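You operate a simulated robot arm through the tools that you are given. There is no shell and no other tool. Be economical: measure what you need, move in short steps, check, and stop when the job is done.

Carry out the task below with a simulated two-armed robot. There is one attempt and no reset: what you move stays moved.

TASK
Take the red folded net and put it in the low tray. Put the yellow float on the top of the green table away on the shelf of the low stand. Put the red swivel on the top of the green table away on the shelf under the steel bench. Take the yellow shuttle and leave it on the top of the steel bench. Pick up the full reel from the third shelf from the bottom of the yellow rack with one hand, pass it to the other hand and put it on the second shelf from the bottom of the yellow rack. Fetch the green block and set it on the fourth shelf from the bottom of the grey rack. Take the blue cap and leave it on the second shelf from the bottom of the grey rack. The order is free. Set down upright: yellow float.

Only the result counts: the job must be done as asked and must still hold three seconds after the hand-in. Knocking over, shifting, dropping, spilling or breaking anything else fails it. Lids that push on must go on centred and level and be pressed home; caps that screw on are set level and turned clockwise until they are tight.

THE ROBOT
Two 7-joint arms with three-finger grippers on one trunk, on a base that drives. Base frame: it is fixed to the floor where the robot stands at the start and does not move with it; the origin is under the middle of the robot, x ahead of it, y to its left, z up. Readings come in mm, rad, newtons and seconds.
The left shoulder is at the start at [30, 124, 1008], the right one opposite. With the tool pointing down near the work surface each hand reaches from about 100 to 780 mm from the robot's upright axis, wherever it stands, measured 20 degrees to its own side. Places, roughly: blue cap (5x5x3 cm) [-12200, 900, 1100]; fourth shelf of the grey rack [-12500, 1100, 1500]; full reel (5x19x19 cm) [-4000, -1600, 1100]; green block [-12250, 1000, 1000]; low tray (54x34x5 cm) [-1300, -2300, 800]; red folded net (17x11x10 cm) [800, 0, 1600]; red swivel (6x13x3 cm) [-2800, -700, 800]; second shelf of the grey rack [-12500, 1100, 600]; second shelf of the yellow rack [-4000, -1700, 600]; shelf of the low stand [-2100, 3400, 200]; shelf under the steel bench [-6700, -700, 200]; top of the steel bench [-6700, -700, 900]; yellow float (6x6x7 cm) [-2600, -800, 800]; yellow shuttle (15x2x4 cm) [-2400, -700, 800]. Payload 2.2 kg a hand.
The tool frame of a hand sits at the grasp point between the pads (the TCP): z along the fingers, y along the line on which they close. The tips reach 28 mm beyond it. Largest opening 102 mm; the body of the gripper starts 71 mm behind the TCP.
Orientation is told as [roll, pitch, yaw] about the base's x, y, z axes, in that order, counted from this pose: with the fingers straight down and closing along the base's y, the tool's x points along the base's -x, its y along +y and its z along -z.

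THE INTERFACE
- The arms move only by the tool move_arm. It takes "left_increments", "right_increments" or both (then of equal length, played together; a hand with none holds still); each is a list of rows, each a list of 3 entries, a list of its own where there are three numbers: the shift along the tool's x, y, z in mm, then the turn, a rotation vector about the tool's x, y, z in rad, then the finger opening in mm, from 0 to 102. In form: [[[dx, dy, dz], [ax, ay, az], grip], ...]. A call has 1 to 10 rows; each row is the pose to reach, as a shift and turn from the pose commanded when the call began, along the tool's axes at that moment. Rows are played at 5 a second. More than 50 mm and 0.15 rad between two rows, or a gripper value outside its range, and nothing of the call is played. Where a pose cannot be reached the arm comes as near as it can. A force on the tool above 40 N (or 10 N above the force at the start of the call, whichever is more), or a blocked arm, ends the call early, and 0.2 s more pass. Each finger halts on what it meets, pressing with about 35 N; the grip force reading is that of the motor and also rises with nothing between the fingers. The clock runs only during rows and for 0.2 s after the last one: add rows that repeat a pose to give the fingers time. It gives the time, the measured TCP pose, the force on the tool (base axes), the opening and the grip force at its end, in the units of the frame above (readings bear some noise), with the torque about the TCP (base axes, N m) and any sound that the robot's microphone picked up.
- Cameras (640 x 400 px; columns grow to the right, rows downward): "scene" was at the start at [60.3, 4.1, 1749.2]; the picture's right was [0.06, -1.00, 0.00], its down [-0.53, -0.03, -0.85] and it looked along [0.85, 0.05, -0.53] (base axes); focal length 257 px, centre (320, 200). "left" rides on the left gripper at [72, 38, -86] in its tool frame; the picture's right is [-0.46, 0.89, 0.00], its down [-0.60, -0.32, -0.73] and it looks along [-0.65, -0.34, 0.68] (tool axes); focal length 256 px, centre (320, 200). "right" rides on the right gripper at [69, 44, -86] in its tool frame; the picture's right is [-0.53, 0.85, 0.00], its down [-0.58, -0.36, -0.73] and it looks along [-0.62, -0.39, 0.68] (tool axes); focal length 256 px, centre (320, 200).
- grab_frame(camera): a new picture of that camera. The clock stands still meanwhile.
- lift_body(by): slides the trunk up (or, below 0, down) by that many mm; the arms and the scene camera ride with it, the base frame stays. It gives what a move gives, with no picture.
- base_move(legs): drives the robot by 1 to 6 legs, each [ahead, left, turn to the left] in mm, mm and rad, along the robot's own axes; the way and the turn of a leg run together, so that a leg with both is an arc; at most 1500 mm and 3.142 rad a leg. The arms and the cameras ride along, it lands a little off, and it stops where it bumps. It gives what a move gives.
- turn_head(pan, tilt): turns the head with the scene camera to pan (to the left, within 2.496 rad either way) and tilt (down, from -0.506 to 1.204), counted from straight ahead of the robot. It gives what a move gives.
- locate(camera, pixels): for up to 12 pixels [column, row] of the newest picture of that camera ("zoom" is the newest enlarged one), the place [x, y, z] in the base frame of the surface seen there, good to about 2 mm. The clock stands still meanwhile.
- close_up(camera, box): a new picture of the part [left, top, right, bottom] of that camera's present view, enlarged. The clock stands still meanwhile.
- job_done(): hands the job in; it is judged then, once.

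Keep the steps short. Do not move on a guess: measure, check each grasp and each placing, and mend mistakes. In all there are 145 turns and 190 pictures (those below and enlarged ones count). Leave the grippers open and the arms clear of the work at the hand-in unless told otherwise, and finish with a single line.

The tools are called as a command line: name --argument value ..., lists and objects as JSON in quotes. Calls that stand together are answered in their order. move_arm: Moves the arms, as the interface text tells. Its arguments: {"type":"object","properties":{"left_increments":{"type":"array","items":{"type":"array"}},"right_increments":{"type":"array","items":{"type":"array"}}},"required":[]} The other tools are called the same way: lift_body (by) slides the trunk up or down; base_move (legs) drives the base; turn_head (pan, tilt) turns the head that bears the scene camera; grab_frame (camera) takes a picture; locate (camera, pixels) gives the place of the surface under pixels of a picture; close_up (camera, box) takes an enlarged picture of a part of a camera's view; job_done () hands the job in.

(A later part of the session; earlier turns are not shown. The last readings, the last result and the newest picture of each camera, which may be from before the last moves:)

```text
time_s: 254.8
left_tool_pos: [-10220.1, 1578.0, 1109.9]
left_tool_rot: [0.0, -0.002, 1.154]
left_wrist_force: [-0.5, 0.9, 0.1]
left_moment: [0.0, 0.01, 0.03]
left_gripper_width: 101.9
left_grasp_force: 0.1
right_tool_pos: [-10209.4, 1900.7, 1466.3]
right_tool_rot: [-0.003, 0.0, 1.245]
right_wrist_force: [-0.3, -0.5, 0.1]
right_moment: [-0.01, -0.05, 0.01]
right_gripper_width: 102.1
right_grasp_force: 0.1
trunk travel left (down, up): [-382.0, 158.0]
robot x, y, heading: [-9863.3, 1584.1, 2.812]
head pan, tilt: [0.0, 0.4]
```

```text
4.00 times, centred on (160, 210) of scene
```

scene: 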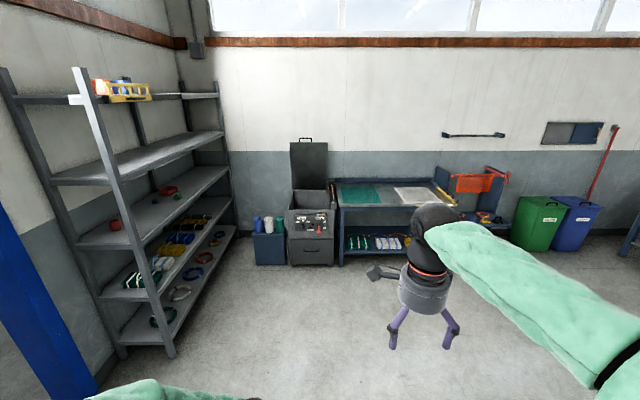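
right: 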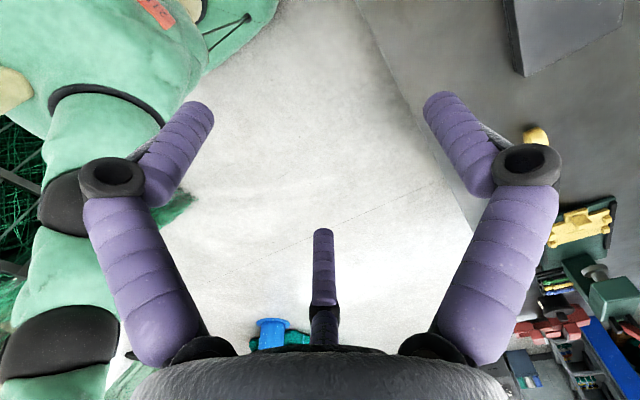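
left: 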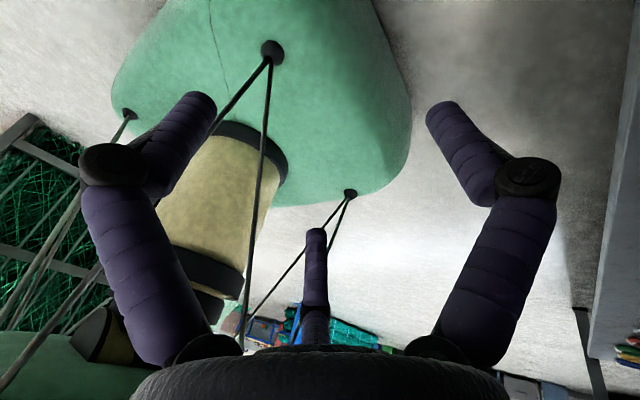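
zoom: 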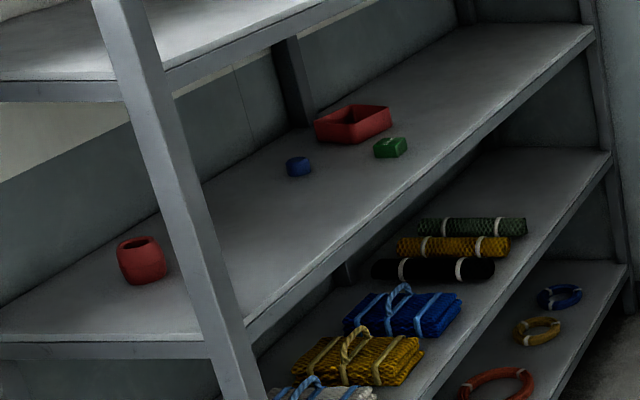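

Blue cap and green block stand on the third shelf (z≈1039) of this rack; the fourth shelf (z≈1417) is empty. Drive in front of them and face the rack.

base_move --legs '[[1000, 0, 0.01], [950, 450, 0], [0, 0, 1.571]]'

turn_head --pan 0.0 --tilt 0.75

grab_frame --camera "scene"

```text
time_s: 268.8
left_tool_pos: [-11852.7, 1428.2, 1110.1]
left_tool_rot: [0.0, -0.004, 2.711]
left_wrist_force: [-0.2, 0.1, 0.2]
left_moment: [-0.02, -0.01, -0.01]
left_gripper_width: 101.8
left_grasp_force: 0.1
right_tool_pos: [-12177.4, 1441.0, 1467.0]
right_tool_rot: [-0.003, -0.001, 2.801]
right_wrist_force: [-0.2, 0.2, 0.2]
right_moment: [-0.03, 0.0, 0.02]
right_gripper_width: 101.8
right_grasp_force: 0.1
trunk travel left (down, up): [-382.0, 158.0]
robot x, y, heading: [-11857.8, 1786.8, -1.908]
head pan, tilt: [0.0, 0.4]
```

```text
time_s: 269.6
left_tool_pos: [-11851.9, 1427.7, 1109.8]
left_tool_rot: [0.001, -0.003, 2.711]
left_wrist_force: [0.0, -0.2, -0.2]
left_moment: [0.0, 0.01, -0.02]
left_gripper_width: 101.9
left_grasp_force: 0.1
right_tool_pos: [-12176.1, 1443.0, 1467.2]
right_tool_rot: [-0.003, 0.001, 2.801]
right_wrist_force: [-0.2, -0.2, 0.3]
right_moment: [0.0, 0.05, -0.01]
right_gripper_width: 102.0
right_grasp_force: 0.0
trunk travel left (down, up): [-382.0, 158.0]
robot x, y, heading: [-11856.8, 1787.8, -1.908]
head pan, tilt: [0.0, 0.75]
```

```text
110 pictures are left
```

scene: 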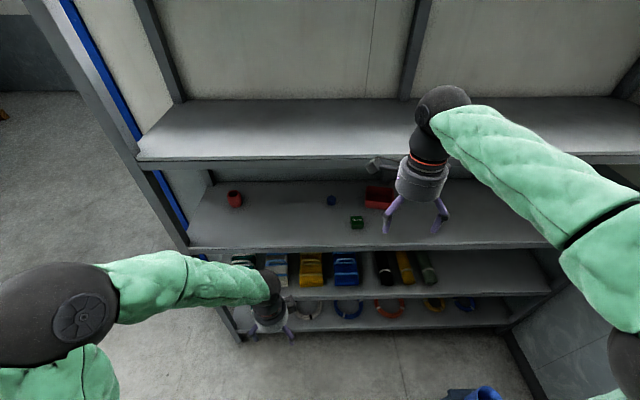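

locate --camera "scene" --pixels '[[357, 218], [357, 226], [331, 197], [331, 203], [340, 244], [300, 158], [300, 130], [480, 272], [480, 290], [450, 260], [440, 280], [378, 205]]'

close_up --camera "scene" --box '[280, 170, 440, 270]'

close_up --camera "scene" --box '[300, 220, 620, 340]'

```text
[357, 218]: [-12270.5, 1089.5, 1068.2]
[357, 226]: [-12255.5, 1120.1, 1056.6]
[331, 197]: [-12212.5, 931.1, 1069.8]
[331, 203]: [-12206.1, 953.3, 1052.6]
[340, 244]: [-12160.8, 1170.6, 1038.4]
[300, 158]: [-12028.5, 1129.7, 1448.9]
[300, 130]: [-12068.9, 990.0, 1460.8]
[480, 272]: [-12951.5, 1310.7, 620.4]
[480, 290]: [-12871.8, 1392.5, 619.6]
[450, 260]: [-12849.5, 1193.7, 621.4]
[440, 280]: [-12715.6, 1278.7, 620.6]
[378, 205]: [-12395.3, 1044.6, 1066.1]
```

```text
4.00 times, centred on (360, 220) of scene
```

zoom: 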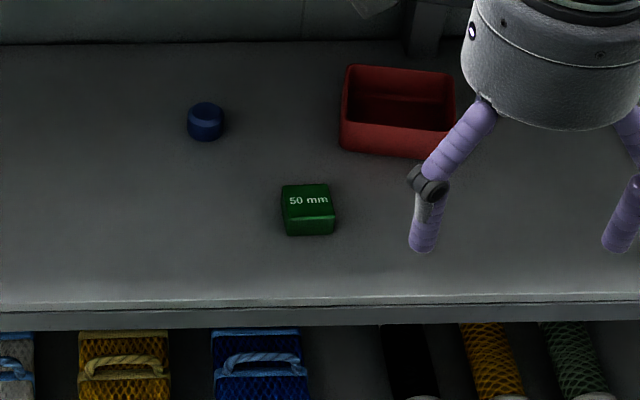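

```text
2.00 times, centred on (460, 280) of scene
```

zoom: 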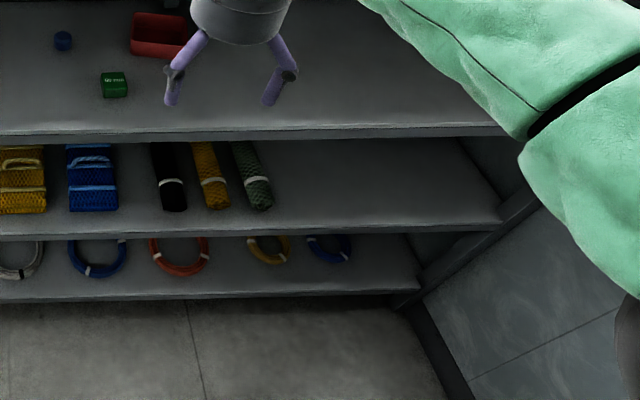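

Block centre ≈(−12268,1092), cap ≈(−12213,928), third shelf z=1038, fourth shelf top z=1461, second shelf z=620 (free right of the green roll). I'll turn the right hand so its camera will be on top when tilted forward.

move_arm --right_increments '[[[0, -10, 0], [0, 0, 0.15], 102], [[0, -20, 0], [0, 0, 0.3], 102], [[0, -30, 0], [0, 0, 0.45], 102], [[0, -40, 0], [0, 0, 0.6], 102], [[0, -50, 0], [0, 0, 0.75], 102], [[0, -50, 0], [0, 0, 0.9], 102], [[0, -50, 0], [0, 0, 1.05], 102], [[0, -50, 0], [0, 0, 1.2], 102], [[0, -50, 0], [0, 0, 1.35], 102], [[0, -50, 0], [0, 0, 1.5], 102]]'

```text
time_s: 271.8
left_tool_pos: [-11853.2, 1423.4, 1108.5]
left_tool_rot: [-0.006, -0.005, 2.71]
left_wrist_force: [-0.2, -1.2, -0.6]
left_moment: [0.13, -0.01, 0.02]
left_gripper_width: 102.3
left_grasp_force: 0.1
right_tool_pos: [-12250.7, 1491.7, 1451.0]
right_tool_rot: [-0.002, -0.005, 1.318]
right_wrist_force: [-3.4, 1.1, 7.4]
right_moment: [-0.19, -0.25, -0.02]
right_gripper_width: 101.5
right_grasp_force: 0.1
right hand out of reach, approached as far as the arm can: row 8, 9, 10
trunk travel left (down, up): [-382.0, 158.0]
robot x, y, heading: [-11855.8, 1786.3, -1.913]
head pan, tilt: [0.0, 0.75]
```

The wrist is at its limit in that orientation. Instead I'll use the neutral yaw with a ~25° forward tilt. Rotate the right hand back to neutral and lower the trunk.

move_arm --right_increments '[[[0, 0, 0], [0, 0, -0.15], 102], [[0, 0, 0], [0, 0, -0.3], 102], [[0, 0, 0], [0, 0, -0.45], 102], [[0, 0, 0], [0, 0, -0.6], 102], [[0, 0, 0], [0, 0, -0.75], 102], [[0, 0, 0], [0, 0, -0.9], 102], [[0, 0, 0], [0, 0, -1.05], 102], [[0, 0, 0], [0, 0, -1.2], 102], [[0, 0, 0], [0, 0, -1.35], 102], [[0, 0, 0], [0, 0, -1.5], 102]]'

move_arm --right_increments '[[[0, 0, 0], [0, 0, -0.15], 102], [[0, 0, 0], [0, 0, -0.3], 102], [[0, 0, 0], [0, 0, -0.45], 102], [[0, 0, 0], [0, 0, -0.6], 102], [[0, 0, 0], [0, 0, -0.75], 102], [[0, 0, 0], [0, 0, -0.9], 102], [[0, 0, 0], [0, 0, -1.05], 102], [[0, 0, 0], [0, 0, -1.2], 102], [[0, 0, 0], [0, 0, -1.35], 102], [[0, 0, 0], [0, 0, -1.5], 102]]'

lift_body --by -200

```text
time_s: 274.0
left_tool_pos: [-11851.8, 1428.0, 1110.3]
left_tool_rot: [0.0, -0.003, 2.711]
left_wrist_force: [0.1, -0.3, -0.8]
left_moment: [-0.01, 0.01, -0.01]
left_gripper_width: 101.9
left_grasp_force: 0.1
right_tool_pos: [-12247.2, 1496.7, 1451.2]
right_tool_rot: [-0.003, 0.002, 2.803]
right_wrist_force: [-0.3, 0.0, -0.8]
right_moment: [0.02, 0.02, -0.02]
right_gripper_width: 101.9
right_grasp_force: 0.0
trunk travel left (down, up): [-382.0, 158.0]
robot x, y, heading: [-11860.3, 1786.9, -1.911]
head pan, tilt: [0.0, 0.75]
```

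```text
time_s: 276.2
left_tool_pos: [-11853.3, 1428.1, 1109.4]
left_tool_rot: [-0.001, -0.003, 2.71]
left_wrist_force: [0.1, -0.1, -0.1]
left_moment: [0.01, 0.01, 0.02]
left_gripper_width: 102.2
left_grasp_force: 0.2
right_tool_pos: [-12250.2, 1497.9, 1452.3]
right_tool_rot: [0.0, 0.005, -1.979]
right_wrist_force: [-1.1, 0.9, 0.2]
right_moment: [0.0, -0.02, 0.0]
right_gripper_width: 102.0
right_grasp_force: 0.1
trunk travel left (down, up): [-382.0, 158.0]
robot x, y, heading: [-11858.6, 1787.7, -1.908]
head pan, tilt: [0.0, 0.75]
```

```text
time_s: 278.4
left_tool_pos: [-11852.9, 1427.8, 910.9]
left_tool_rot: [-0.001, -0.001, 2.71]
left_wrist_force: [0.0, 0.1, -1.4]
left_moment: [-0.01, -0.02, -0.02]
left_gripper_width: 101.9
left_grasp_force: 0.1
right_tool_pos: [-12247.7, 1498.0, 1251.7]
right_tool_rot: [0.001, 0.003, -1.983]
right_wrist_force: [0.9, -1.0, 1.0]
right_moment: [-0.03, 0.02, 0.01]
right_gripper_width: 101.8
right_grasp_force: 0.0
trunk travel left (down, up): [-182.0, 358.0]
robot x, y, heading: [-11858.7, 1783.0, -1.913]
head pan, tilt: [0.0, 0.75]
```

Bring the right hand in line with the block (110 mm left), lower to z≈1112 in front of the shelf, and look.

move_arm --right_increments '[[[2, 27, 35], [0, 0, -0.02], 102], [[5, 55, 70], [0, 0, -0.045], 102], [[7, 82, 105], [0, 0, -0.07], 102], [[10, 109, 140], [0, 0, -0.09], 102]]'

turn_head --pan -0.3 --tilt 0.8

grab_frame --camera "scene"

grab_frame --camera "right"

```text
time_s: 279.4
left_tool_pos: [-11851.3, 1428.3, 908.5]
left_tool_rot: [0.0, -0.003, 2.71]
left_wrist_force: [-0.6, -0.2, 0.3]
left_moment: [0.01, -0.01, 0.02]
left_gripper_width: 101.7
left_grasp_force: 0.0
right_tool_pos: [-12142.9, 1464.7, 1111.4]
right_tool_rot: [0.002, 0.004, -1.892]
right_wrist_force: [0.3, -0.4, -1.2]
right_moment: [0.04, 0.0, 0.04]
right_gripper_width: 101.6
right_grasp_force: 0.0
trunk travel left (down, up): [-182.0, 358.0]
robot x, y, heading: [-11857.5, 1786.2, -1.905]
head pan, tilt: [0.0, 0.75]
```

```text
time_s: 280.2
left_tool_pos: [-11852.3, 1427.9, 910.6]
left_tool_rot: [-0.001, -0.004, 2.711]
left_wrist_force: [-0.5, -0.6, 0.5]
left_moment: [0.02, -0.01, -0.01]
left_gripper_width: 102.3
left_grasp_force: 0.1
right_tool_pos: [-12142.4, 1464.7, 1112.4]
right_tool_rot: [0.0, 0.002, -1.891]
right_wrist_force: [-0.1, -0.1, 0.0]
right_moment: [-0.03, 0.02, 0.01]
right_gripper_width: 102.1
right_grasp_force: 0.2
trunk travel left (down, up): [-182.0, 358.0]
robot x, y, heading: [-11859.0, 1784.7, -1.913]
head pan, tilt: [-0.3, 0.799]
```

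```text
107 pictures are left
```

scene: 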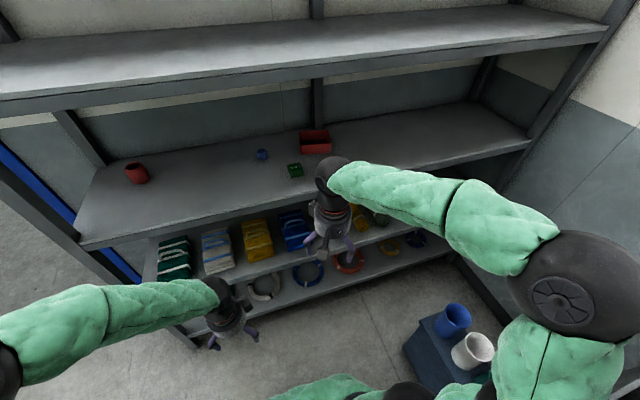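

```text
106 pictures are left
```

right: 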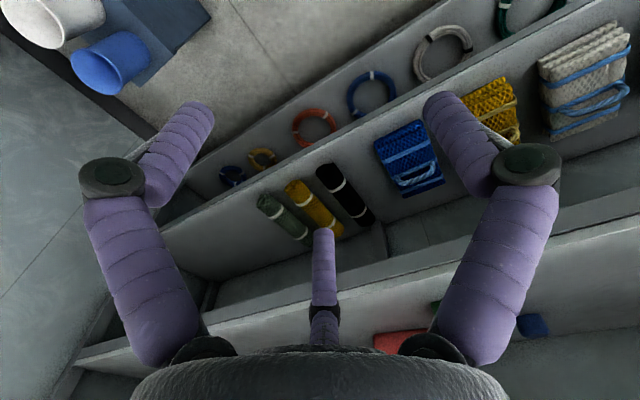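

locate --camera "scene" --pixels '[[333, 163], [400, 178], [460, 195], [560, 265], [300, 78], [295, 165], [295, 175], [262, 150], [262, 158], [455, 310], [405, 335], [310, 205]]'

```text
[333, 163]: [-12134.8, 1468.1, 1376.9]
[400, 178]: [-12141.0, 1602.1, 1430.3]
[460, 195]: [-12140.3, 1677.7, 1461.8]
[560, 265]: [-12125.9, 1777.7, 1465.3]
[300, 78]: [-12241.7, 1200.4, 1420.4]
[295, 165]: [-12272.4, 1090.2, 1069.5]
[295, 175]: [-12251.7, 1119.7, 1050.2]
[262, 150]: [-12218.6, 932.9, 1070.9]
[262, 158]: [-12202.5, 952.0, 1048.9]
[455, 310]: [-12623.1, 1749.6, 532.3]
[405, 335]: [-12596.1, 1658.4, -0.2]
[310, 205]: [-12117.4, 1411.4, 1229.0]
```

Lower the trunk fully while raising the right hand relative to it, so the forearm runs low; then reach forward over the block.

lift_body --by -182

move_arm --right_increments '[[[0, -5, -45], [0, 0, 0], 102], [[0, -10, -90], [0, 0, 0], 102], [[0, -10, -135], [0, 0, 0], 102], [[0, -10, -180], [0, 0, 0], 102], [[-45, -10, -185], [0, 0, 0], 102], [[-90, -10, -185], [0, 0, 0], 102], [[-135, -10, -185], [0, 0, 0], 102], [[-180, -10, -185], [0, 0, 0], 102]]'

grab_frame --camera "scene"

```text
time_s: 282.2
left_tool_pos: [-11853.6, 1428.4, 727.6]
left_tool_rot: [0.002, -0.003, 2.711]
left_wrist_force: [-1.0, 0.2, -0.4]
left_moment: [0.0, -0.02, -0.02]
left_gripper_width: 102.0
left_grasp_force: 0.1
right_tool_pos: [-12141.8, 1463.7, 930.8]
right_tool_rot: [0.002, 0.003, -1.892]
right_wrist_force: [0.2, -0.1, -0.2]
right_moment: [0.0, 0.01, -0.01]
right_gripper_width: 101.8
right_grasp_force: 0.0
trunk travel left (down, up): [0.0, 540.0]
robot x, y, heading: [-11857.2, 1785.3, -1.907]
head pan, tilt: [-0.3, 0.799]
```

```text
time_s: 284.0
left_tool_pos: [-11852.3, 1427.0, 728.4]
left_tool_rot: [-0.003, -0.004, 2.71]
left_wrist_force: [-0.6, -0.5, 0.5]
left_moment: [0.03, -0.03, 0.01]
left_gripper_width: 102.1
left_grasp_force: 0.1
right_tool_pos: [-12207.9, 1294.5, 1112.7]
right_tool_rot: [0.001, 0.006, -1.893]
right_wrist_force: [-0.7, -0.2, -0.3]
right_moment: [0.02, 0.01, -0.02]
right_gripper_width: 101.7
right_grasp_force: 0.1
trunk travel left (down, up): [0.0, 540.0]
robot x, y, heading: [-11858.1, 1785.0, -1.901]
head pan, tilt: [-0.3, 0.799]
```

```text
105 pictures are left
```

scene: 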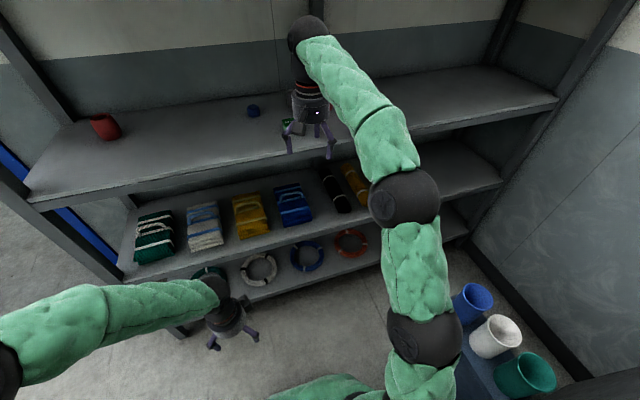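

move_arm --right_increments '[[[-45, 0, 0], [0, 0, 0], 102], [[-90, 0, 0], [0, 0, 0], 102], [[-135, 0, 0], [0, 0, 0], 102], [[-180, 0, 0], [0, 0, 0], 102], [[-213, 0, 0], [0, 0, 0], 102]]'

grab_frame --camera "right"

grab_frame --camera "scene"

```text
time_s: 285.2
left_tool_pos: [-11851.8, 1428.8, 728.4]
left_tool_rot: [-0.001, -0.004, 2.712]
left_wrist_force: [0.9, -0.6, 0.1]
left_moment: [-0.02, -0.02, -0.01]
left_gripper_width: 102.1
left_grasp_force: 0.0
right_tool_pos: [-12231.9, 1231.7, 1068.1]
right_tool_rot: [0.001, 0.004, -1.89]
right_wrist_force: [0.2, 0.3, -0.1]
right_moment: [-0.02, 0.0, -0.06]
right_gripper_width: 102.0
right_grasp_force: 0.1
right hand out of reach, approached as far as the arm can: row 1, 2, 3, 4, 5
trunk travel left (down, up): [0.0, 540.0]
robot x, y, heading: [-11860.2, 1786.2, -1.908]
head pan, tilt: [-0.3, 0.799]
```

```text
104 pictures are left
```

right: 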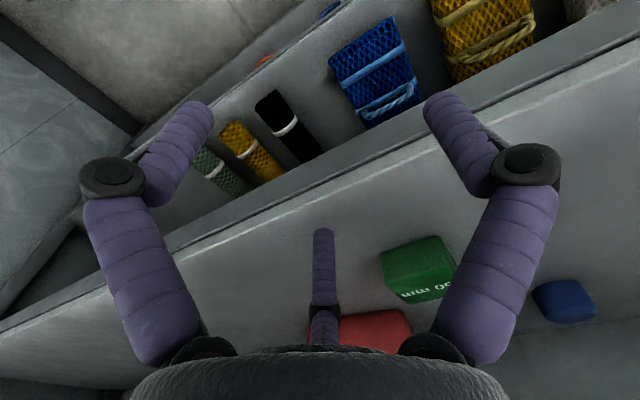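

```text
103 pictures are left
```

scene: 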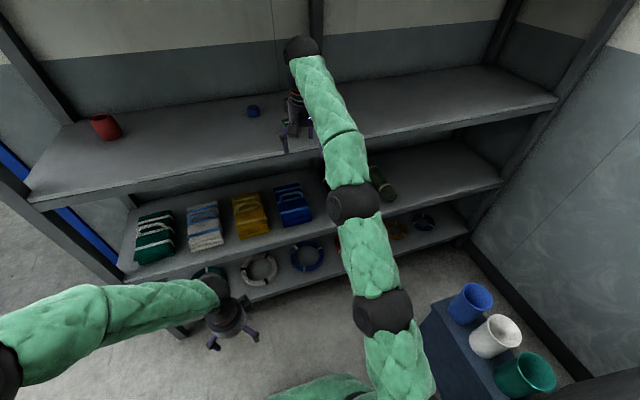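

Too far for the arm. Retract the hand a bit, then bring the base 190 mm closer.

move_arm --right_increments '[[[50, 0, 0], [0, 0, 0], 102], [[100, 0, 0], [0, 0, 0], 102], [[150, 0, 0], [0, 0, 0], 102], [[190, 0, 0], [0, 0, 0], 102]]'

base_move --legs '[[190, 0, 0.015]]'

grab_frame --camera "right"

grab_frame --camera "scene"

```text
time_s: 285.7
left_tool_pos: [-11853.1, 1428.2, 728.2]
left_tool_rot: [0.0, -0.003, 2.713]
left_wrist_force: [0.1, -0.3, -0.4]
left_moment: [0.04, 0.0, 0.0]
left_gripper_width: 102.1
left_grasp_force: 0.1
right_tool_pos: [-12213.5, 1250.3, 1051.9]
right_tool_rot: [0.003, -0.014, -1.887]
right_wrist_force: [0.4, 5.2, 5.4]
right_moment: [-0.04, 0.44, -0.32]
right_gripper_width: 102.1
right_grasp_force: 0.0
trunk travel left (down, up): [0.0, 540.0]
robot x, y, heading: [-11860.4, 1785.0, -1.913]
head pan, tilt: [-0.3, 0.799]
stopped in row 2 (right hand): the force on the tool passed its limit at 58 N (the readings are from after the stop); the commanded pose is now the measured one
```

```text
time_s: 286.7
left_tool_pos: [-11868.0, 1374.6, 727.5]
left_tool_rot: [0.002, -0.004, 2.717]
left_wrist_force: [-0.1, -0.6, -0.4]
left_moment: [-0.02, 0.01, 0.05]
left_gripper_width: 102.0
left_grasp_force: 0.0
right_tool_pos: [-12228.8, 1201.8, 1065.7]
right_tool_rot: [0.004, -0.026, -1.879]
right_wrist_force: [4.9, -0.1, 19.0]
right_moment: [-0.17, -0.38, 0.04]
right_gripper_width: 3.3
right_grasp_force: 31.9
trunk travel left (down, up): [0.0, 540.0]
robot x, y, heading: [-11873.9, 1733.2, -1.907]
head pan, tilt: [-0.3, 0.799]
stopped in leg 1: the force on the tool passed its limit at 94 N (the readings are from after the stop); the commanded pose is now the measured one
```

```text
102 pictures are left
```

right: 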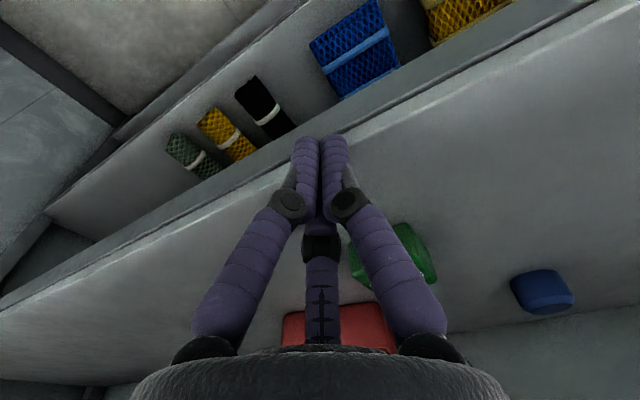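

```text
101 pictures are left
```

scene: 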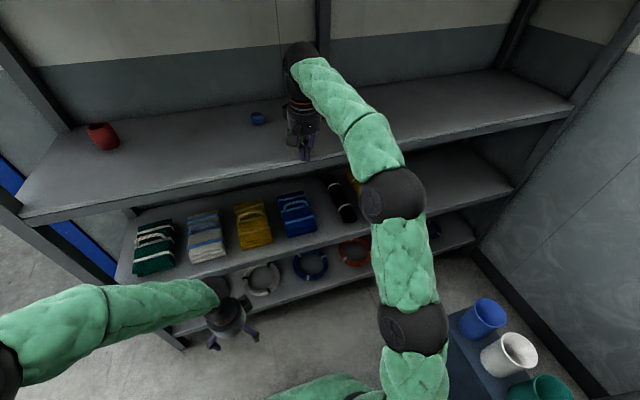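

The fingertips touched the shelf edge; I must be more careful. Raise the right hand straight up 60 mm first.

move_arm --right_increments '[[[0, 0, -15], [0, 0, 0], 20], [[0, 0, -40], [0, 0, 0], 40], [[0, 0, -60], [0, 0, 0], 40]]'

locate --camera "scene" --pixels '[[258, 114], [258, 121], [200, 195], [103, 130], [300, 50], [345, 100], [395, 190], [250, 225]]'

grab_frame --camera "right"

```text
time_s: 287.5
left_tool_pos: [-11870.3, 1375.8, 728.3]
left_tool_rot: [0.0, -0.005, 2.716]
left_wrist_force: [0.5, 0.6, 0.1]
left_moment: [-0.03, -0.01, 0.0]
left_gripper_width: 101.8
left_grasp_force: 0.0
right_tool_pos: [-12228.6, 1206.6, 1121.2]
right_tool_rot: [0.0, -0.019, -1.878]
right_wrist_force: [-0.8, -0.6, 0.5]
right_moment: [-0.02, -0.01, -0.02]
right_gripper_width: 40.1
right_grasp_force: 0.1
right hand out of reach, approached as far as the arm can: row 3
trunk travel left (down, up): [0.0, 540.0]
robot x, y, heading: [-11877.3, 1731.7, -1.901]
head pan, tilt: [-0.3, 0.799]
```

```text
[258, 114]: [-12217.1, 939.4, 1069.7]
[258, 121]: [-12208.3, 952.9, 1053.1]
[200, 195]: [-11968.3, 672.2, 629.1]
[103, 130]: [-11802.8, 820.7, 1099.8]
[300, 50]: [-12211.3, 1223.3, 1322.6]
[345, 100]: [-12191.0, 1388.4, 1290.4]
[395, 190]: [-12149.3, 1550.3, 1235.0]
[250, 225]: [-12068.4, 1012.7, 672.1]
```

```text
100 pictures are left
```

right: 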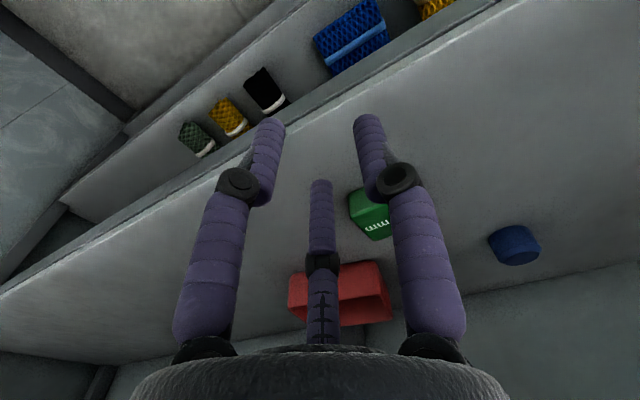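

Clear again (tips at 1093), wrist top 1325 is well under the fourth shelf (1420). Bring the base 150 mm closer.

base_move --legs '[[150, 0, 0.008]]'

grab_frame --camera "right"

locate --camera "right" --pixels '[[360, 180], [350, 150], [400, 160], [370, 200], [410, 190], [380, 140], [520, 240], [340, 300]]'

```text
time_s: 288.9
left_tool_pos: [-11914.5, 1232.6, 727.5]
left_tool_rot: [-0.002, -0.003, 2.725]
left_wrist_force: [0.3, -1.0, -0.3]
left_moment: [0.02, -0.03, 0.04]
left_gripper_width: 102.1
left_grasp_force: 0.0
right_tool_pos: [-12271.1, 1058.6, 1120.1]
right_tool_rot: [0.0, -0.015, -1.867]
right_wrist_force: [-0.3, 0.2, 0.1]
right_moment: [-0.02, -0.02, -0.03]
right_gripper_width: 39.8
right_grasp_force: 0.2
trunk travel left (down, up): [0.0, 540.0]
robot x, y, heading: [-11927.6, 1591.4, -1.892]
head pan, tilt: [-0.3, 0.799]
```

```text
99 pictures are left
```

right: 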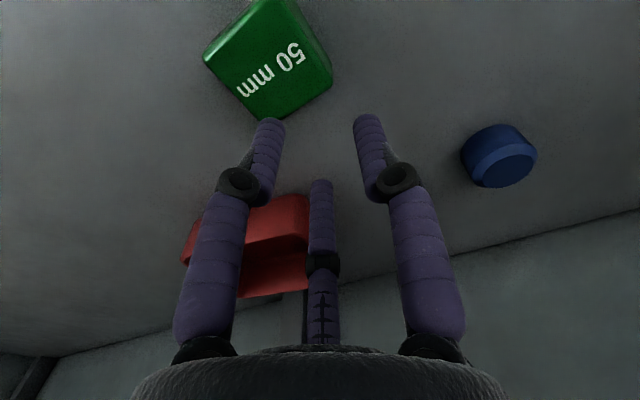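

```text
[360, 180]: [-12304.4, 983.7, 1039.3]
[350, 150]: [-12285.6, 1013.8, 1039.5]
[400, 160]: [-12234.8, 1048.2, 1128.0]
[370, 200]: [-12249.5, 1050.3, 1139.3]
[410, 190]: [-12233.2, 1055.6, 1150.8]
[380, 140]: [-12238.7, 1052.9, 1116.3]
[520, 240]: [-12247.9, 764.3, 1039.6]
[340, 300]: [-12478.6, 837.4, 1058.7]
```

locate --camera "right" --pixels '[[262, 60], [212, 55], [258, 110], [322, 65], [285, 15], [500, 140], [500, 165], [470, 160], [530, 155]]'

```text
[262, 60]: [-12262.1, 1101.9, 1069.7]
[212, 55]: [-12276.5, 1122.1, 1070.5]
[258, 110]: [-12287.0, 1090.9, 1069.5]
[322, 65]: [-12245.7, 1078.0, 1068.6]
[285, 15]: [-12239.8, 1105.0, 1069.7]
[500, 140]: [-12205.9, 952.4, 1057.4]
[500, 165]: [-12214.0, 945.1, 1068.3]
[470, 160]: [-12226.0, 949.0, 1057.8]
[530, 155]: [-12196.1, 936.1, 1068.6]
```

Block centre (−12262,1100): 42 mm back and 5 mm right of the TCP. Open, align, descend and close.

move_arm --right_increments '[[[20, -10, 0], [0, 0, 0.02], 80], [[42, -18, 0], [0, 0, 0.026], 102], [[42, -18, 0], [0, 0, 0.026], 102], [[42, -18, 25], [0, 0, 0.026], 102], [[42, -18, 49], [0, 0, 0.026], 102]]'

grab_frame --camera "right"

```text
time_s: 290.1
left_tool_pos: [-11913.4, 1233.5, 729.0]
left_tool_rot: [0.001, -0.003, 2.726]
left_wrist_force: [-0.1, -0.1, 0.1]
left_moment: [-0.01, -0.03, 0.0]
left_gripper_width: 101.9
left_grasp_force: 0.1
right_tool_pos: [-12277.5, 1104.5, 1071.8]
right_tool_rot: [0.0, -0.017, -1.894]
right_wrist_force: [0.0, -0.3, -0.6]
right_moment: [-0.03, -0.01, -0.01]
right_gripper_width: 102.2
right_grasp_force: 0.0
trunk travel left (down, up): [0.0, 540.0]
robot x, y, heading: [-11925.1, 1591.9, -1.899]
head pan, tilt: [-0.3, 0.799]
```

```text
98 pictures are left
```

right: 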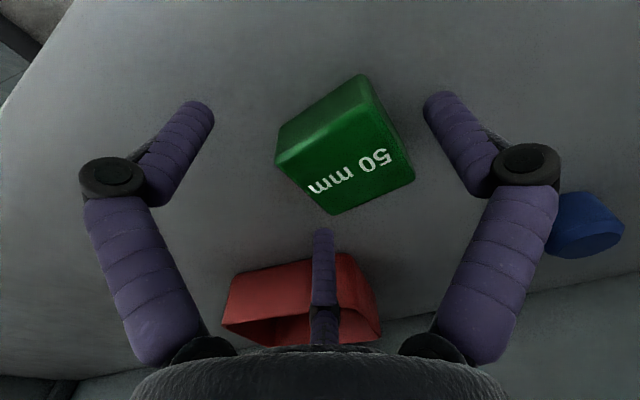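

Block is between the fingers. Close.

move_arm --right_increments '[[[0, 0, 0], [0, 0, 0], 70], [[0, 0, 0], [0, 0, 0], 40], [[0, 0, 0], [0, 0, 0], 20], [[0, 0, 0], [0, 0, 0], 20]]'

grab_frame --camera "right"

```text
time_s: 291.1
left_tool_pos: [-11914.3, 1232.1, 727.5]
left_tool_rot: [-0.001, -0.003, 2.727]
left_wrist_force: [-0.3, 0.2, -0.6]
left_moment: [-0.01, -0.01, 0.03]
left_gripper_width: 102.0
left_grasp_force: 0.1
right_tool_pos: [-12277.8, 1105.1, 1071.4]
right_tool_rot: [-0.001, -0.016, -1.894]
right_wrist_force: [0.6, -0.1, 1.7]
right_moment: [0.04, 0.05, 0.01]
right_gripper_width: 58.6
right_grasp_force: 35.4
trunk travel left (down, up): [0.0, 540.0]
robot x, y, heading: [-11925.9, 1589.9, -1.895]
head pan, tilt: [-0.3, 0.799]
```

```text
97 pictures are left
```

right: 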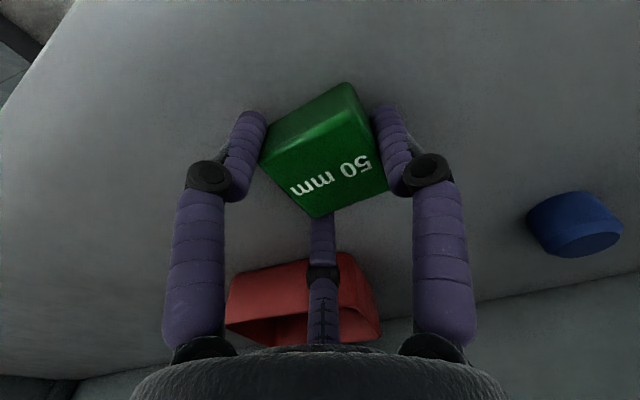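

Grip 58.6 mm. Lift 40 mm, then check.

move_arm --right_increments '[[[0, 0, -20], [0, 0, 0], 20], [[0, 0, -40], [0, 0, 0], 20], [[0, 0, -40], [0, 0, 0], 20]]'

grab_frame --camera "right"

```text
time_s: 291.9
left_tool_pos: [-11912.7, 1232.2, 729.6]
left_tool_rot: [0.0, -0.003, 2.725]
left_wrist_force: [-0.8, 0.0, -0.6]
left_moment: [0.02, 0.02, 0.02]
left_gripper_width: 101.9
left_grasp_force: 0.0
right_tool_pos: [-12275.6, 1106.1, 1111.4]
right_tool_rot: [0.0, -0.017, -1.893]
right_wrist_force: [-0.2, 0.4, -0.8]
right_moment: [0.0, 0.0, 0.01]
right_gripper_width: 58.4
right_grasp_force: 35.3
trunk travel left (down, up): [0.0, 540.0]
robot x, y, heading: [-11925.9, 1586.5, -1.895]
head pan, tilt: [-0.3, 0.799]
```

```text
96 pictures are left
```

right: 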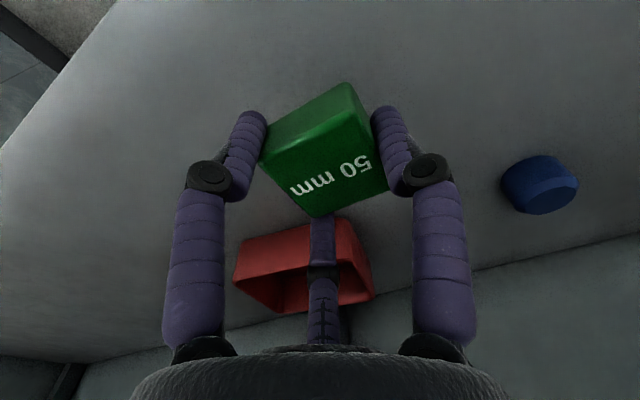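

Held. Back out 330 mm and raise the trunk 400 mm.

base_move --legs '[[-330, 0, 0]]'

lift_body --by 400

grab_frame --camera "scene"

```text
time_s: 294.1
left_tool_pos: [-11808.5, 1548.4, 729.2]
left_tool_rot: [-0.001, -0.003, 2.726]
left_wrist_force: [0.2, 0.7, 0.0]
left_moment: [-0.01, -0.01, -0.01]
left_gripper_width: 102.2
left_grasp_force: 0.1
right_tool_pos: [-12172.7, 1422.4, 1111.6]
right_tool_rot: [-0.001, -0.018, -1.896]
right_wrist_force: [0.3, 0.0, -0.6]
right_moment: [-0.02, 0.01, 0.0]
right_gripper_width: 58.3
right_grasp_force: 35.0
trunk travel left (down, up): [0.0, 540.0]
robot x, y, heading: [-11818.8, 1908.9, -1.898]
head pan, tilt: [-0.3, 0.799]
```

```text
time_s: 297.9
left_tool_pos: [-11808.6, 1548.9, 1128.9]
left_tool_rot: [0.001, -0.004, 2.724]
left_wrist_force: [0.2, 0.5, -0.1]
left_moment: [-0.02, 0.0, -0.01]
left_gripper_width: 102.0
left_grasp_force: 0.2
right_tool_pos: [-12171.4, 1423.7, 1509.8]
right_tool_rot: [-0.001, -0.018, -1.897]
right_wrist_force: [-0.5, 0.3, -0.9]
right_moment: [0.02, 0.01, 0.0]
right_gripper_width: 58.0
right_grasp_force: 35.2
trunk travel left (down, up): [-400.0, 140.0]
robot x, y, heading: [-11819.3, 1904.1, -1.899]
head pan, tilt: [-0.3, 0.799]
```

```text
95 pictures are left
```

scene: 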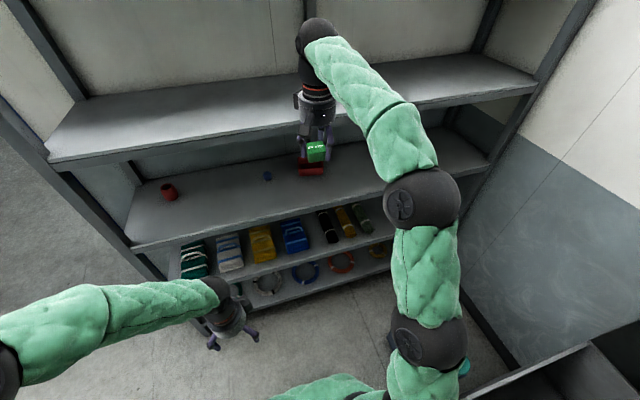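

Add 12 mm clearance and drive in 335 mm.

lift_body --by 12

base_move --legs '[[335, 0, 0.004]]'

grab_frame --camera "right"

locate --camera "right" --pixels '[[330, 150], [200, 60], [450, 60], [560, 200], [150, 250]]'

```text
time_s: 298.5
left_tool_pos: [-11809.1, 1549.2, 1140.5]
left_tool_rot: [0.001, -0.004, 2.724]
left_wrist_force: [-0.1, 0.7, 0.0]
left_moment: [0.01, -0.05, 0.02]
left_gripper_width: 101.9
left_grasp_force: 0.0
right_tool_pos: [-12171.0, 1422.9, 1523.2]
right_tool_rot: [0.002, -0.018, -1.899]
right_wrist_force: [0.2, 0.7, -0.8]
right_moment: [-0.01, 0.05, 0.01]
right_gripper_width: 58.3
right_grasp_force: 34.8
trunk travel left (down, up): [-412.0, 128.0]
robot x, y, heading: [-11819.0, 1904.1, -1.901]
head pan, tilt: [-0.3, 0.799]
```

```text
time_s: 300.7
left_tool_pos: [-11913.3, 1234.0, 1140.0]
left_tool_rot: [-0.001, -0.004, 2.727]
left_wrist_force: [0.2, 0.3, 0.4]
left_moment: [0.02, 0.03, -0.03]
left_gripper_width: 101.9
left_grasp_force: 0.1
right_tool_pos: [-12275.5, 1105.8, 1524.4]
right_tool_rot: [0.003, -0.018, -1.892]
right_wrist_force: [0.4, -0.3, -1.0]
right_moment: [0.0, -0.03, -0.01]
right_gripper_width: 58.4
right_grasp_force: 35.1
trunk travel left (down, up): [-412.0, 128.0]
robot x, y, heading: [-11922.2, 1589.8, -1.894]
head pan, tilt: [-0.3, 0.799]
```

```text
94 pictures are left
```

right: 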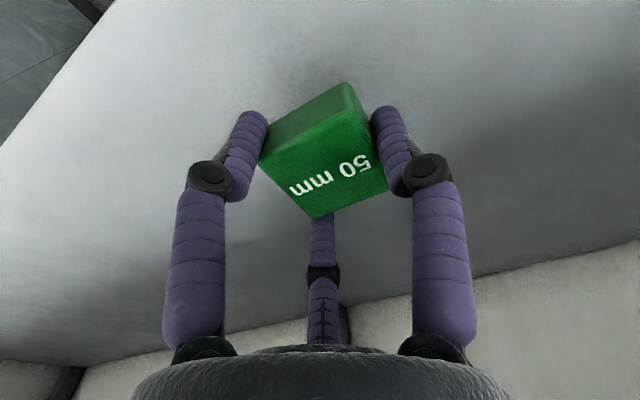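

```text
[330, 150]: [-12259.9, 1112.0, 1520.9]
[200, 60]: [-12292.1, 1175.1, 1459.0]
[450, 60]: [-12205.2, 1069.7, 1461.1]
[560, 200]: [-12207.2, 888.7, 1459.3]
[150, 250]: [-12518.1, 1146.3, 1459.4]
```

Lower 30 mm onto the fourth shelf, then release and rise.

move_arm --right_increments '[[[0, 0, 15], [0, 0, 0], 20], [[0, 0, 27], [0, 0, 0], 20], [[0, 0, 30], [0, 0, 0], 20], [[0, 0, 30], [0, 0, 0], 20]]'

move_arm --right_increments '[[[0, 0, 0], [0, 0, 0], 62], [[0, 0, 0], [0, 0, 0], 80], [[0, 0, 0], [0, 0, 0], 102], [[0, 0, -30], [0, 0, 0], 102], [[0, 0, -70], [0, 0, 0], 102]]'

grab_frame --camera "right"

```text
time_s: 301.7
left_tool_pos: [-11914.2, 1234.2, 1140.3]
left_tool_rot: [-0.001, -0.003, 2.728]
left_wrist_force: [0.5, -0.2, -0.1]
left_moment: [-0.02, -0.02, -0.04]
left_gripper_width: 102.0
left_grasp_force: 0.1
right_tool_pos: [-12274.8, 1106.4, 1493.0]
right_tool_rot: [0.002, -0.019, -1.894]
right_wrist_force: [-0.5, 0.4, -1.5]
right_moment: [0.01, -0.03, 0.02]
right_gripper_width: 58.1
right_grasp_force: 35.1
trunk travel left (down, up): [-412.0, 128.0]
robot x, y, heading: [-11924.8, 1589.8, -1.896]
head pan, tilt: [-0.3, 0.799]
```

```text
time_s: 302.9
left_tool_pos: [-11914.1, 1233.7, 1139.7]
left_tool_rot: [-0.001, -0.003, 2.727]
left_wrist_force: [-0.5, 0.4, -0.7]
left_moment: [0.03, 0.0, -0.01]
left_gripper_width: 101.8
left_grasp_force: 0.1
right_tool_pos: [-12275.6, 1107.3, 1563.3]
right_tool_rot: [0.0, -0.016, -1.894]
right_wrist_force: [0.8, 0.2, -0.2]
right_moment: [0.01, -0.01, -0.01]
right_gripper_width: 101.9
right_grasp_force: 0.2
trunk travel left (down, up): [-412.0, 128.0]
robot x, y, heading: [-11923.4, 1589.8, -1.894]
head pan, tilt: [-0.3, 0.799]
```

```text
93 pictures are left
```

right: 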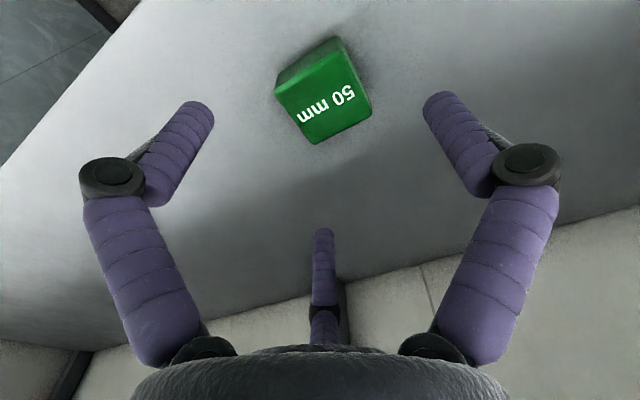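

Green block stands on the fourth shelf. Back out, then lower for the cap: trunk −292, right hand down 155, left hand back 150.

base_move --legs '[[-335, 0, 0]]'

lift_body --by -292

move_arm --left_increments '[[[0, -38, 0], [0, 0, 0], 102], [[0, -75, 0], [0, 0, 0], 102], [[0, -112, 0], [0, 0, 0], 102], [[0, -150, 0], [0, 0, 0], 102]]' --right_increments '[[[0, 0, 38], [0, 0, 0], 102], [[0, 0, 76], [0, 0, 0], 102], [[0, 0, 115], [0, 0, 0], 102], [[0, 0, 150], [0, 0, 0], 102]]'

grab_frame --camera "scene"

```text
time_s: 305.0
left_tool_pos: [-11811.3, 1542.6, 1140.3]
left_tool_rot: [0.0, -0.003, 2.722]
left_wrist_force: [0.2, 0.2, -0.6]
left_moment: [0.02, -0.01, 0.02]
left_gripper_width: 102.2
left_grasp_force: 0.2
right_tool_pos: [-12175.0, 1417.6, 1564.2]
right_tool_rot: [0.001, -0.016, -1.897]
right_wrist_force: [0.5, -0.4, 0.4]
right_moment: [-0.01, -0.01, -0.01]
right_gripper_width: 101.9
right_grasp_force: 0.1
trunk travel left (down, up): [-412.0, 128.0]
robot x, y, heading: [-11820.0, 1904.0, -1.896]
head pan, tilt: [-0.3, 0.799]
```

```text
time_s: 308.0
left_tool_pos: [-11811.8, 1541.1, 848.1]
left_tool_rot: [0.0, -0.004, 2.723]
left_wrist_force: [0.8, -0.7, 0.2]
left_moment: [0.01, 0.01, 0.02]
left_gripper_width: 101.8
left_grasp_force: 0.0
right_tool_pos: [-12174.0, 1417.5, 1270.9]
right_tool_rot: [0.001, -0.018, -1.896]
right_wrist_force: [0.0, 1.1, -0.2]
right_moment: [0.0, -0.03, -0.02]
right_gripper_width: 102.0
right_grasp_force: 0.1
trunk travel left (down, up): [-120.0, 420.0]
robot x, y, heading: [-11821.4, 1900.9, -1.897]
head pan, tilt: [-0.3, 0.799]
```

```text
time_s: 309.0
left_tool_pos: [-11749.6, 1678.6, 848.0]
left_tool_rot: [0.0, -0.002, 2.722]
left_wrist_force: [-0.6, 0.4, -0.1]
left_moment: [0.03, 0.01, 0.03]
left_gripper_width: 102.1
left_grasp_force: 0.2
right_tool_pos: [-12176.1, 1417.4, 1120.6]
right_tool_rot: [0.002, -0.019, -1.897]
right_wrist_force: [0.1, 0.3, 0.8]
right_moment: [-0.02, 0.01, -0.02]
right_gripper_width: 101.7
right_grasp_force: 0.1
trunk travel left (down, up): [-120.0, 420.0]
robot x, y, heading: [-11822.1, 1902.4, -1.9]
head pan, tilt: [-0.3, 0.799]
```

```text
92 pictures are left
```

scene: 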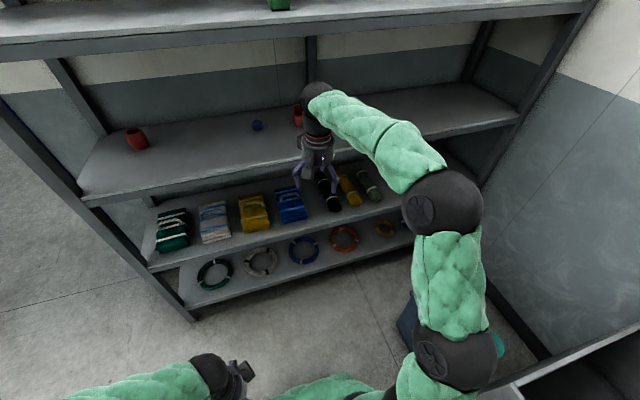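

locate --camera "scene" --pixels '[[315, 88], [340, 97], [370, 112], [400, 135], [440, 185], [257, 122], [257, 128], [298, 115], [300, 10]]'

```text
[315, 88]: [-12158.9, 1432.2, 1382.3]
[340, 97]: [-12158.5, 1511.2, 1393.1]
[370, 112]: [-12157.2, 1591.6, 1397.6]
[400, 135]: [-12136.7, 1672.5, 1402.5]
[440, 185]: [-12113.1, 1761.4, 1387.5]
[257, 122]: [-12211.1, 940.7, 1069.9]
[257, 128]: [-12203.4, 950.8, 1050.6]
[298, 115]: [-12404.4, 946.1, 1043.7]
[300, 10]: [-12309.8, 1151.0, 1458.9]
```

Forearm top is ~1400 vs shelf underside 1420 – too tight. Lower the trunk 80 and raise the hand 42 so the forearm runs lower.

lift_body --by -80

move_arm --right_increments '[[[0, 0, -22], [0, 0.009, 0], 102], [[0, 0, -44], [0, 0.018, 0], 102]]'

base_move --legs '[[0, 105, 0.007]]'

grab_frame --camera "scene"

```text
time_s: 310.1
left_tool_pos: [-11750.4, 1678.3, 769.7]
left_tool_rot: [0.0, -0.003, 2.723]
left_wrist_force: [0.6, 0.2, 0.3]
left_moment: [0.01, -0.02, -0.01]
left_gripper_width: 102.1
left_grasp_force: 0.1
right_tool_pos: [-12175.8, 1416.4, 1040.7]
right_tool_rot: [0.002, -0.018, -1.897]
right_wrist_force: [-0.2, 0.0, -0.1]
right_moment: [-0.01, -0.01, 0.0]
right_gripper_width: 102.4
right_grasp_force: 0.1
trunk travel left (down, up): [-40.0, 500.0]
robot x, y, heading: [-11821.0, 1900.8, -1.901]
head pan, tilt: [-0.3, 0.799]
```

```text
time_s: 310.7
left_tool_pos: [-11750.1, 1677.2, 767.9]
left_tool_rot: [-0.001, -0.004, 2.723]
left_wrist_force: [0.0, -0.8, -0.8]
left_moment: [-0.01, -0.02, -0.04]
left_gripper_width: 102.0
left_grasp_force: 0.0
right_tool_pos: [-12174.0, 1416.7, 1084.7]
right_tool_rot: [0.0, 0.002, -1.897]
right_wrist_force: [0.4, -0.7, 0.2]
right_moment: [-0.03, 0.0, 0.02]
right_gripper_width: 102.2
right_grasp_force: 0.1
trunk travel left (down, up): [-40.0, 500.0]
robot x, y, heading: [-11820.2, 1898.5, -1.897]
head pan, tilt: [-0.3, 0.799]
```

```text
time_s: 311.9
left_tool_pos: [-11648.5, 1644.4, 768.8]
left_tool_rot: [0.001, -0.003, 2.732]
left_wrist_force: [0.3, 0.2, 0.0]
left_moment: [0.01, 0.05, 0.03]
left_gripper_width: 102.1
left_grasp_force: 0.0
right_tool_pos: [-12067.1, 1380.1, 1084.3]
right_tool_rot: [0.0, 0.001, -1.888]
right_wrist_force: [0.2, 0.5, -0.3]
right_moment: [0.03, 0.04, 0.04]
right_gripper_width: 101.9
right_grasp_force: 0.0
trunk travel left (down, up): [-40.0, 500.0]
robot x, y, heading: [-11715.0, 1865.2, -1.888]
head pan, tilt: [-0.3, 0.799]
```

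```text
91 pictures are left
```

scene: 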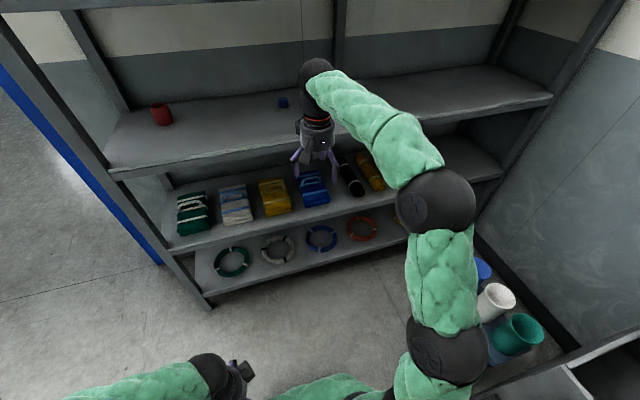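

locate --camera "scene" --pixels '[[315, 65], [340, 78], [370, 98], [400, 122], [440, 180], [283, 99], [283, 105], [200, 160]]'

```text
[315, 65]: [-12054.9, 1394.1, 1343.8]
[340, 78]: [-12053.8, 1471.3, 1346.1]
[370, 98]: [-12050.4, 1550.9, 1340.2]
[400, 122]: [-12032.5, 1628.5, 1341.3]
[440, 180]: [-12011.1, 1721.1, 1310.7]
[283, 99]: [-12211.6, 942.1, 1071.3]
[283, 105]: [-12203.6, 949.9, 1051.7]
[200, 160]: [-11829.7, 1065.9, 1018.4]
```

Now 75 mm clearance. Drive in 380 mm and look.

base_move --legs '[[380, -8, 0]]'

grab_frame --camera "right"

locate --camera "right" --pixels '[[390, 220], [370, 230], [350, 215], [410, 215], [390, 200], [320, 300], [390, 240], [430, 250]]'

```text
time_s: 314.3
left_tool_pos: [-11774.4, 1289.9, 768.9]
left_tool_rot: [0.0, -0.004, 2.729]
left_wrist_force: [0.2, -0.5, 0.1]
left_moment: [0.01, 0.02, -0.02]
left_gripper_width: 101.9
left_grasp_force: 0.0
right_tool_pos: [-12195.8, 1024.6, 1083.8]
right_tool_rot: [-0.001, 0.001, -1.89]
right_wrist_force: [-0.5, 1.0, -0.1]
right_moment: [0.05, 0.0, 0.03]
right_gripper_width: 101.7
right_grasp_force: 0.1
trunk travel left (down, up): [-40.0, 500.0]
robot x, y, heading: [-11843.0, 1510.9, -1.894]
head pan, tilt: [-0.3, 0.799]
```

```text
90 pictures are left
```

right: 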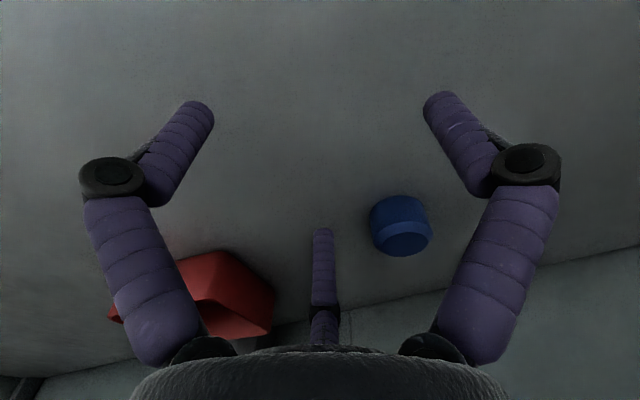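

```text
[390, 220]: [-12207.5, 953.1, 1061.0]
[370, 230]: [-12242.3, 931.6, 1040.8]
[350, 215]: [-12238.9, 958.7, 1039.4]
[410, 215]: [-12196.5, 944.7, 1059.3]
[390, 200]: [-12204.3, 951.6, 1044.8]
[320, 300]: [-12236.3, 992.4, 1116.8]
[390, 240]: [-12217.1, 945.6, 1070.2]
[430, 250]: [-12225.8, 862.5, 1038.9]
```

Cap is 97 mm ahead, 17 mm left of the TCP. Advance straddling it, check.

move_arm --right_increments '[[[-33, 3, 0], [0, 0, 0], 102], [[-65, 4, 0], [0, 0, 0], 102], [[-97, 4, 0], [0, 0, 0], 102], [[-97, 4, 0], [0, 0, 0], 102]]'

grab_frame --camera "right"

```text
time_s: 315.3
left_tool_pos: [-11773.9, 1290.3, 768.5]
left_tool_rot: [0.001, -0.003, 2.729]
left_wrist_force: [-0.4, 0.8, 0.8]
left_moment: [0.01, 0.0, 0.03]
left_gripper_width: 102.0
left_grasp_force: 0.2
right_tool_pos: [-12220.5, 938.6, 1079.8]
right_tool_rot: [0.003, 0.0, -1.89]
right_wrist_force: [-0.2, -0.4, 0.8]
right_moment: [0.01, -0.02, -0.01]
right_gripper_width: 102.1
right_grasp_force: 0.1
right hand out of reach, approached as far as the arm can: row 3, 4
trunk travel left (down, up): [-40.0, 500.0]
robot x, y, heading: [-11843.7, 1511.6, -1.893]
head pan, tilt: [-0.3, 0.799]
```

```text
89 pictures are left
```

right: 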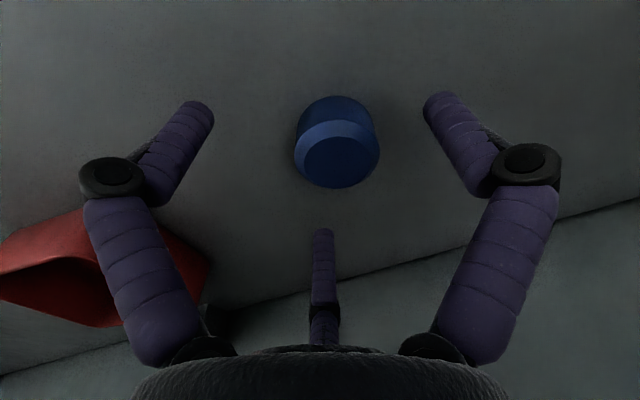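

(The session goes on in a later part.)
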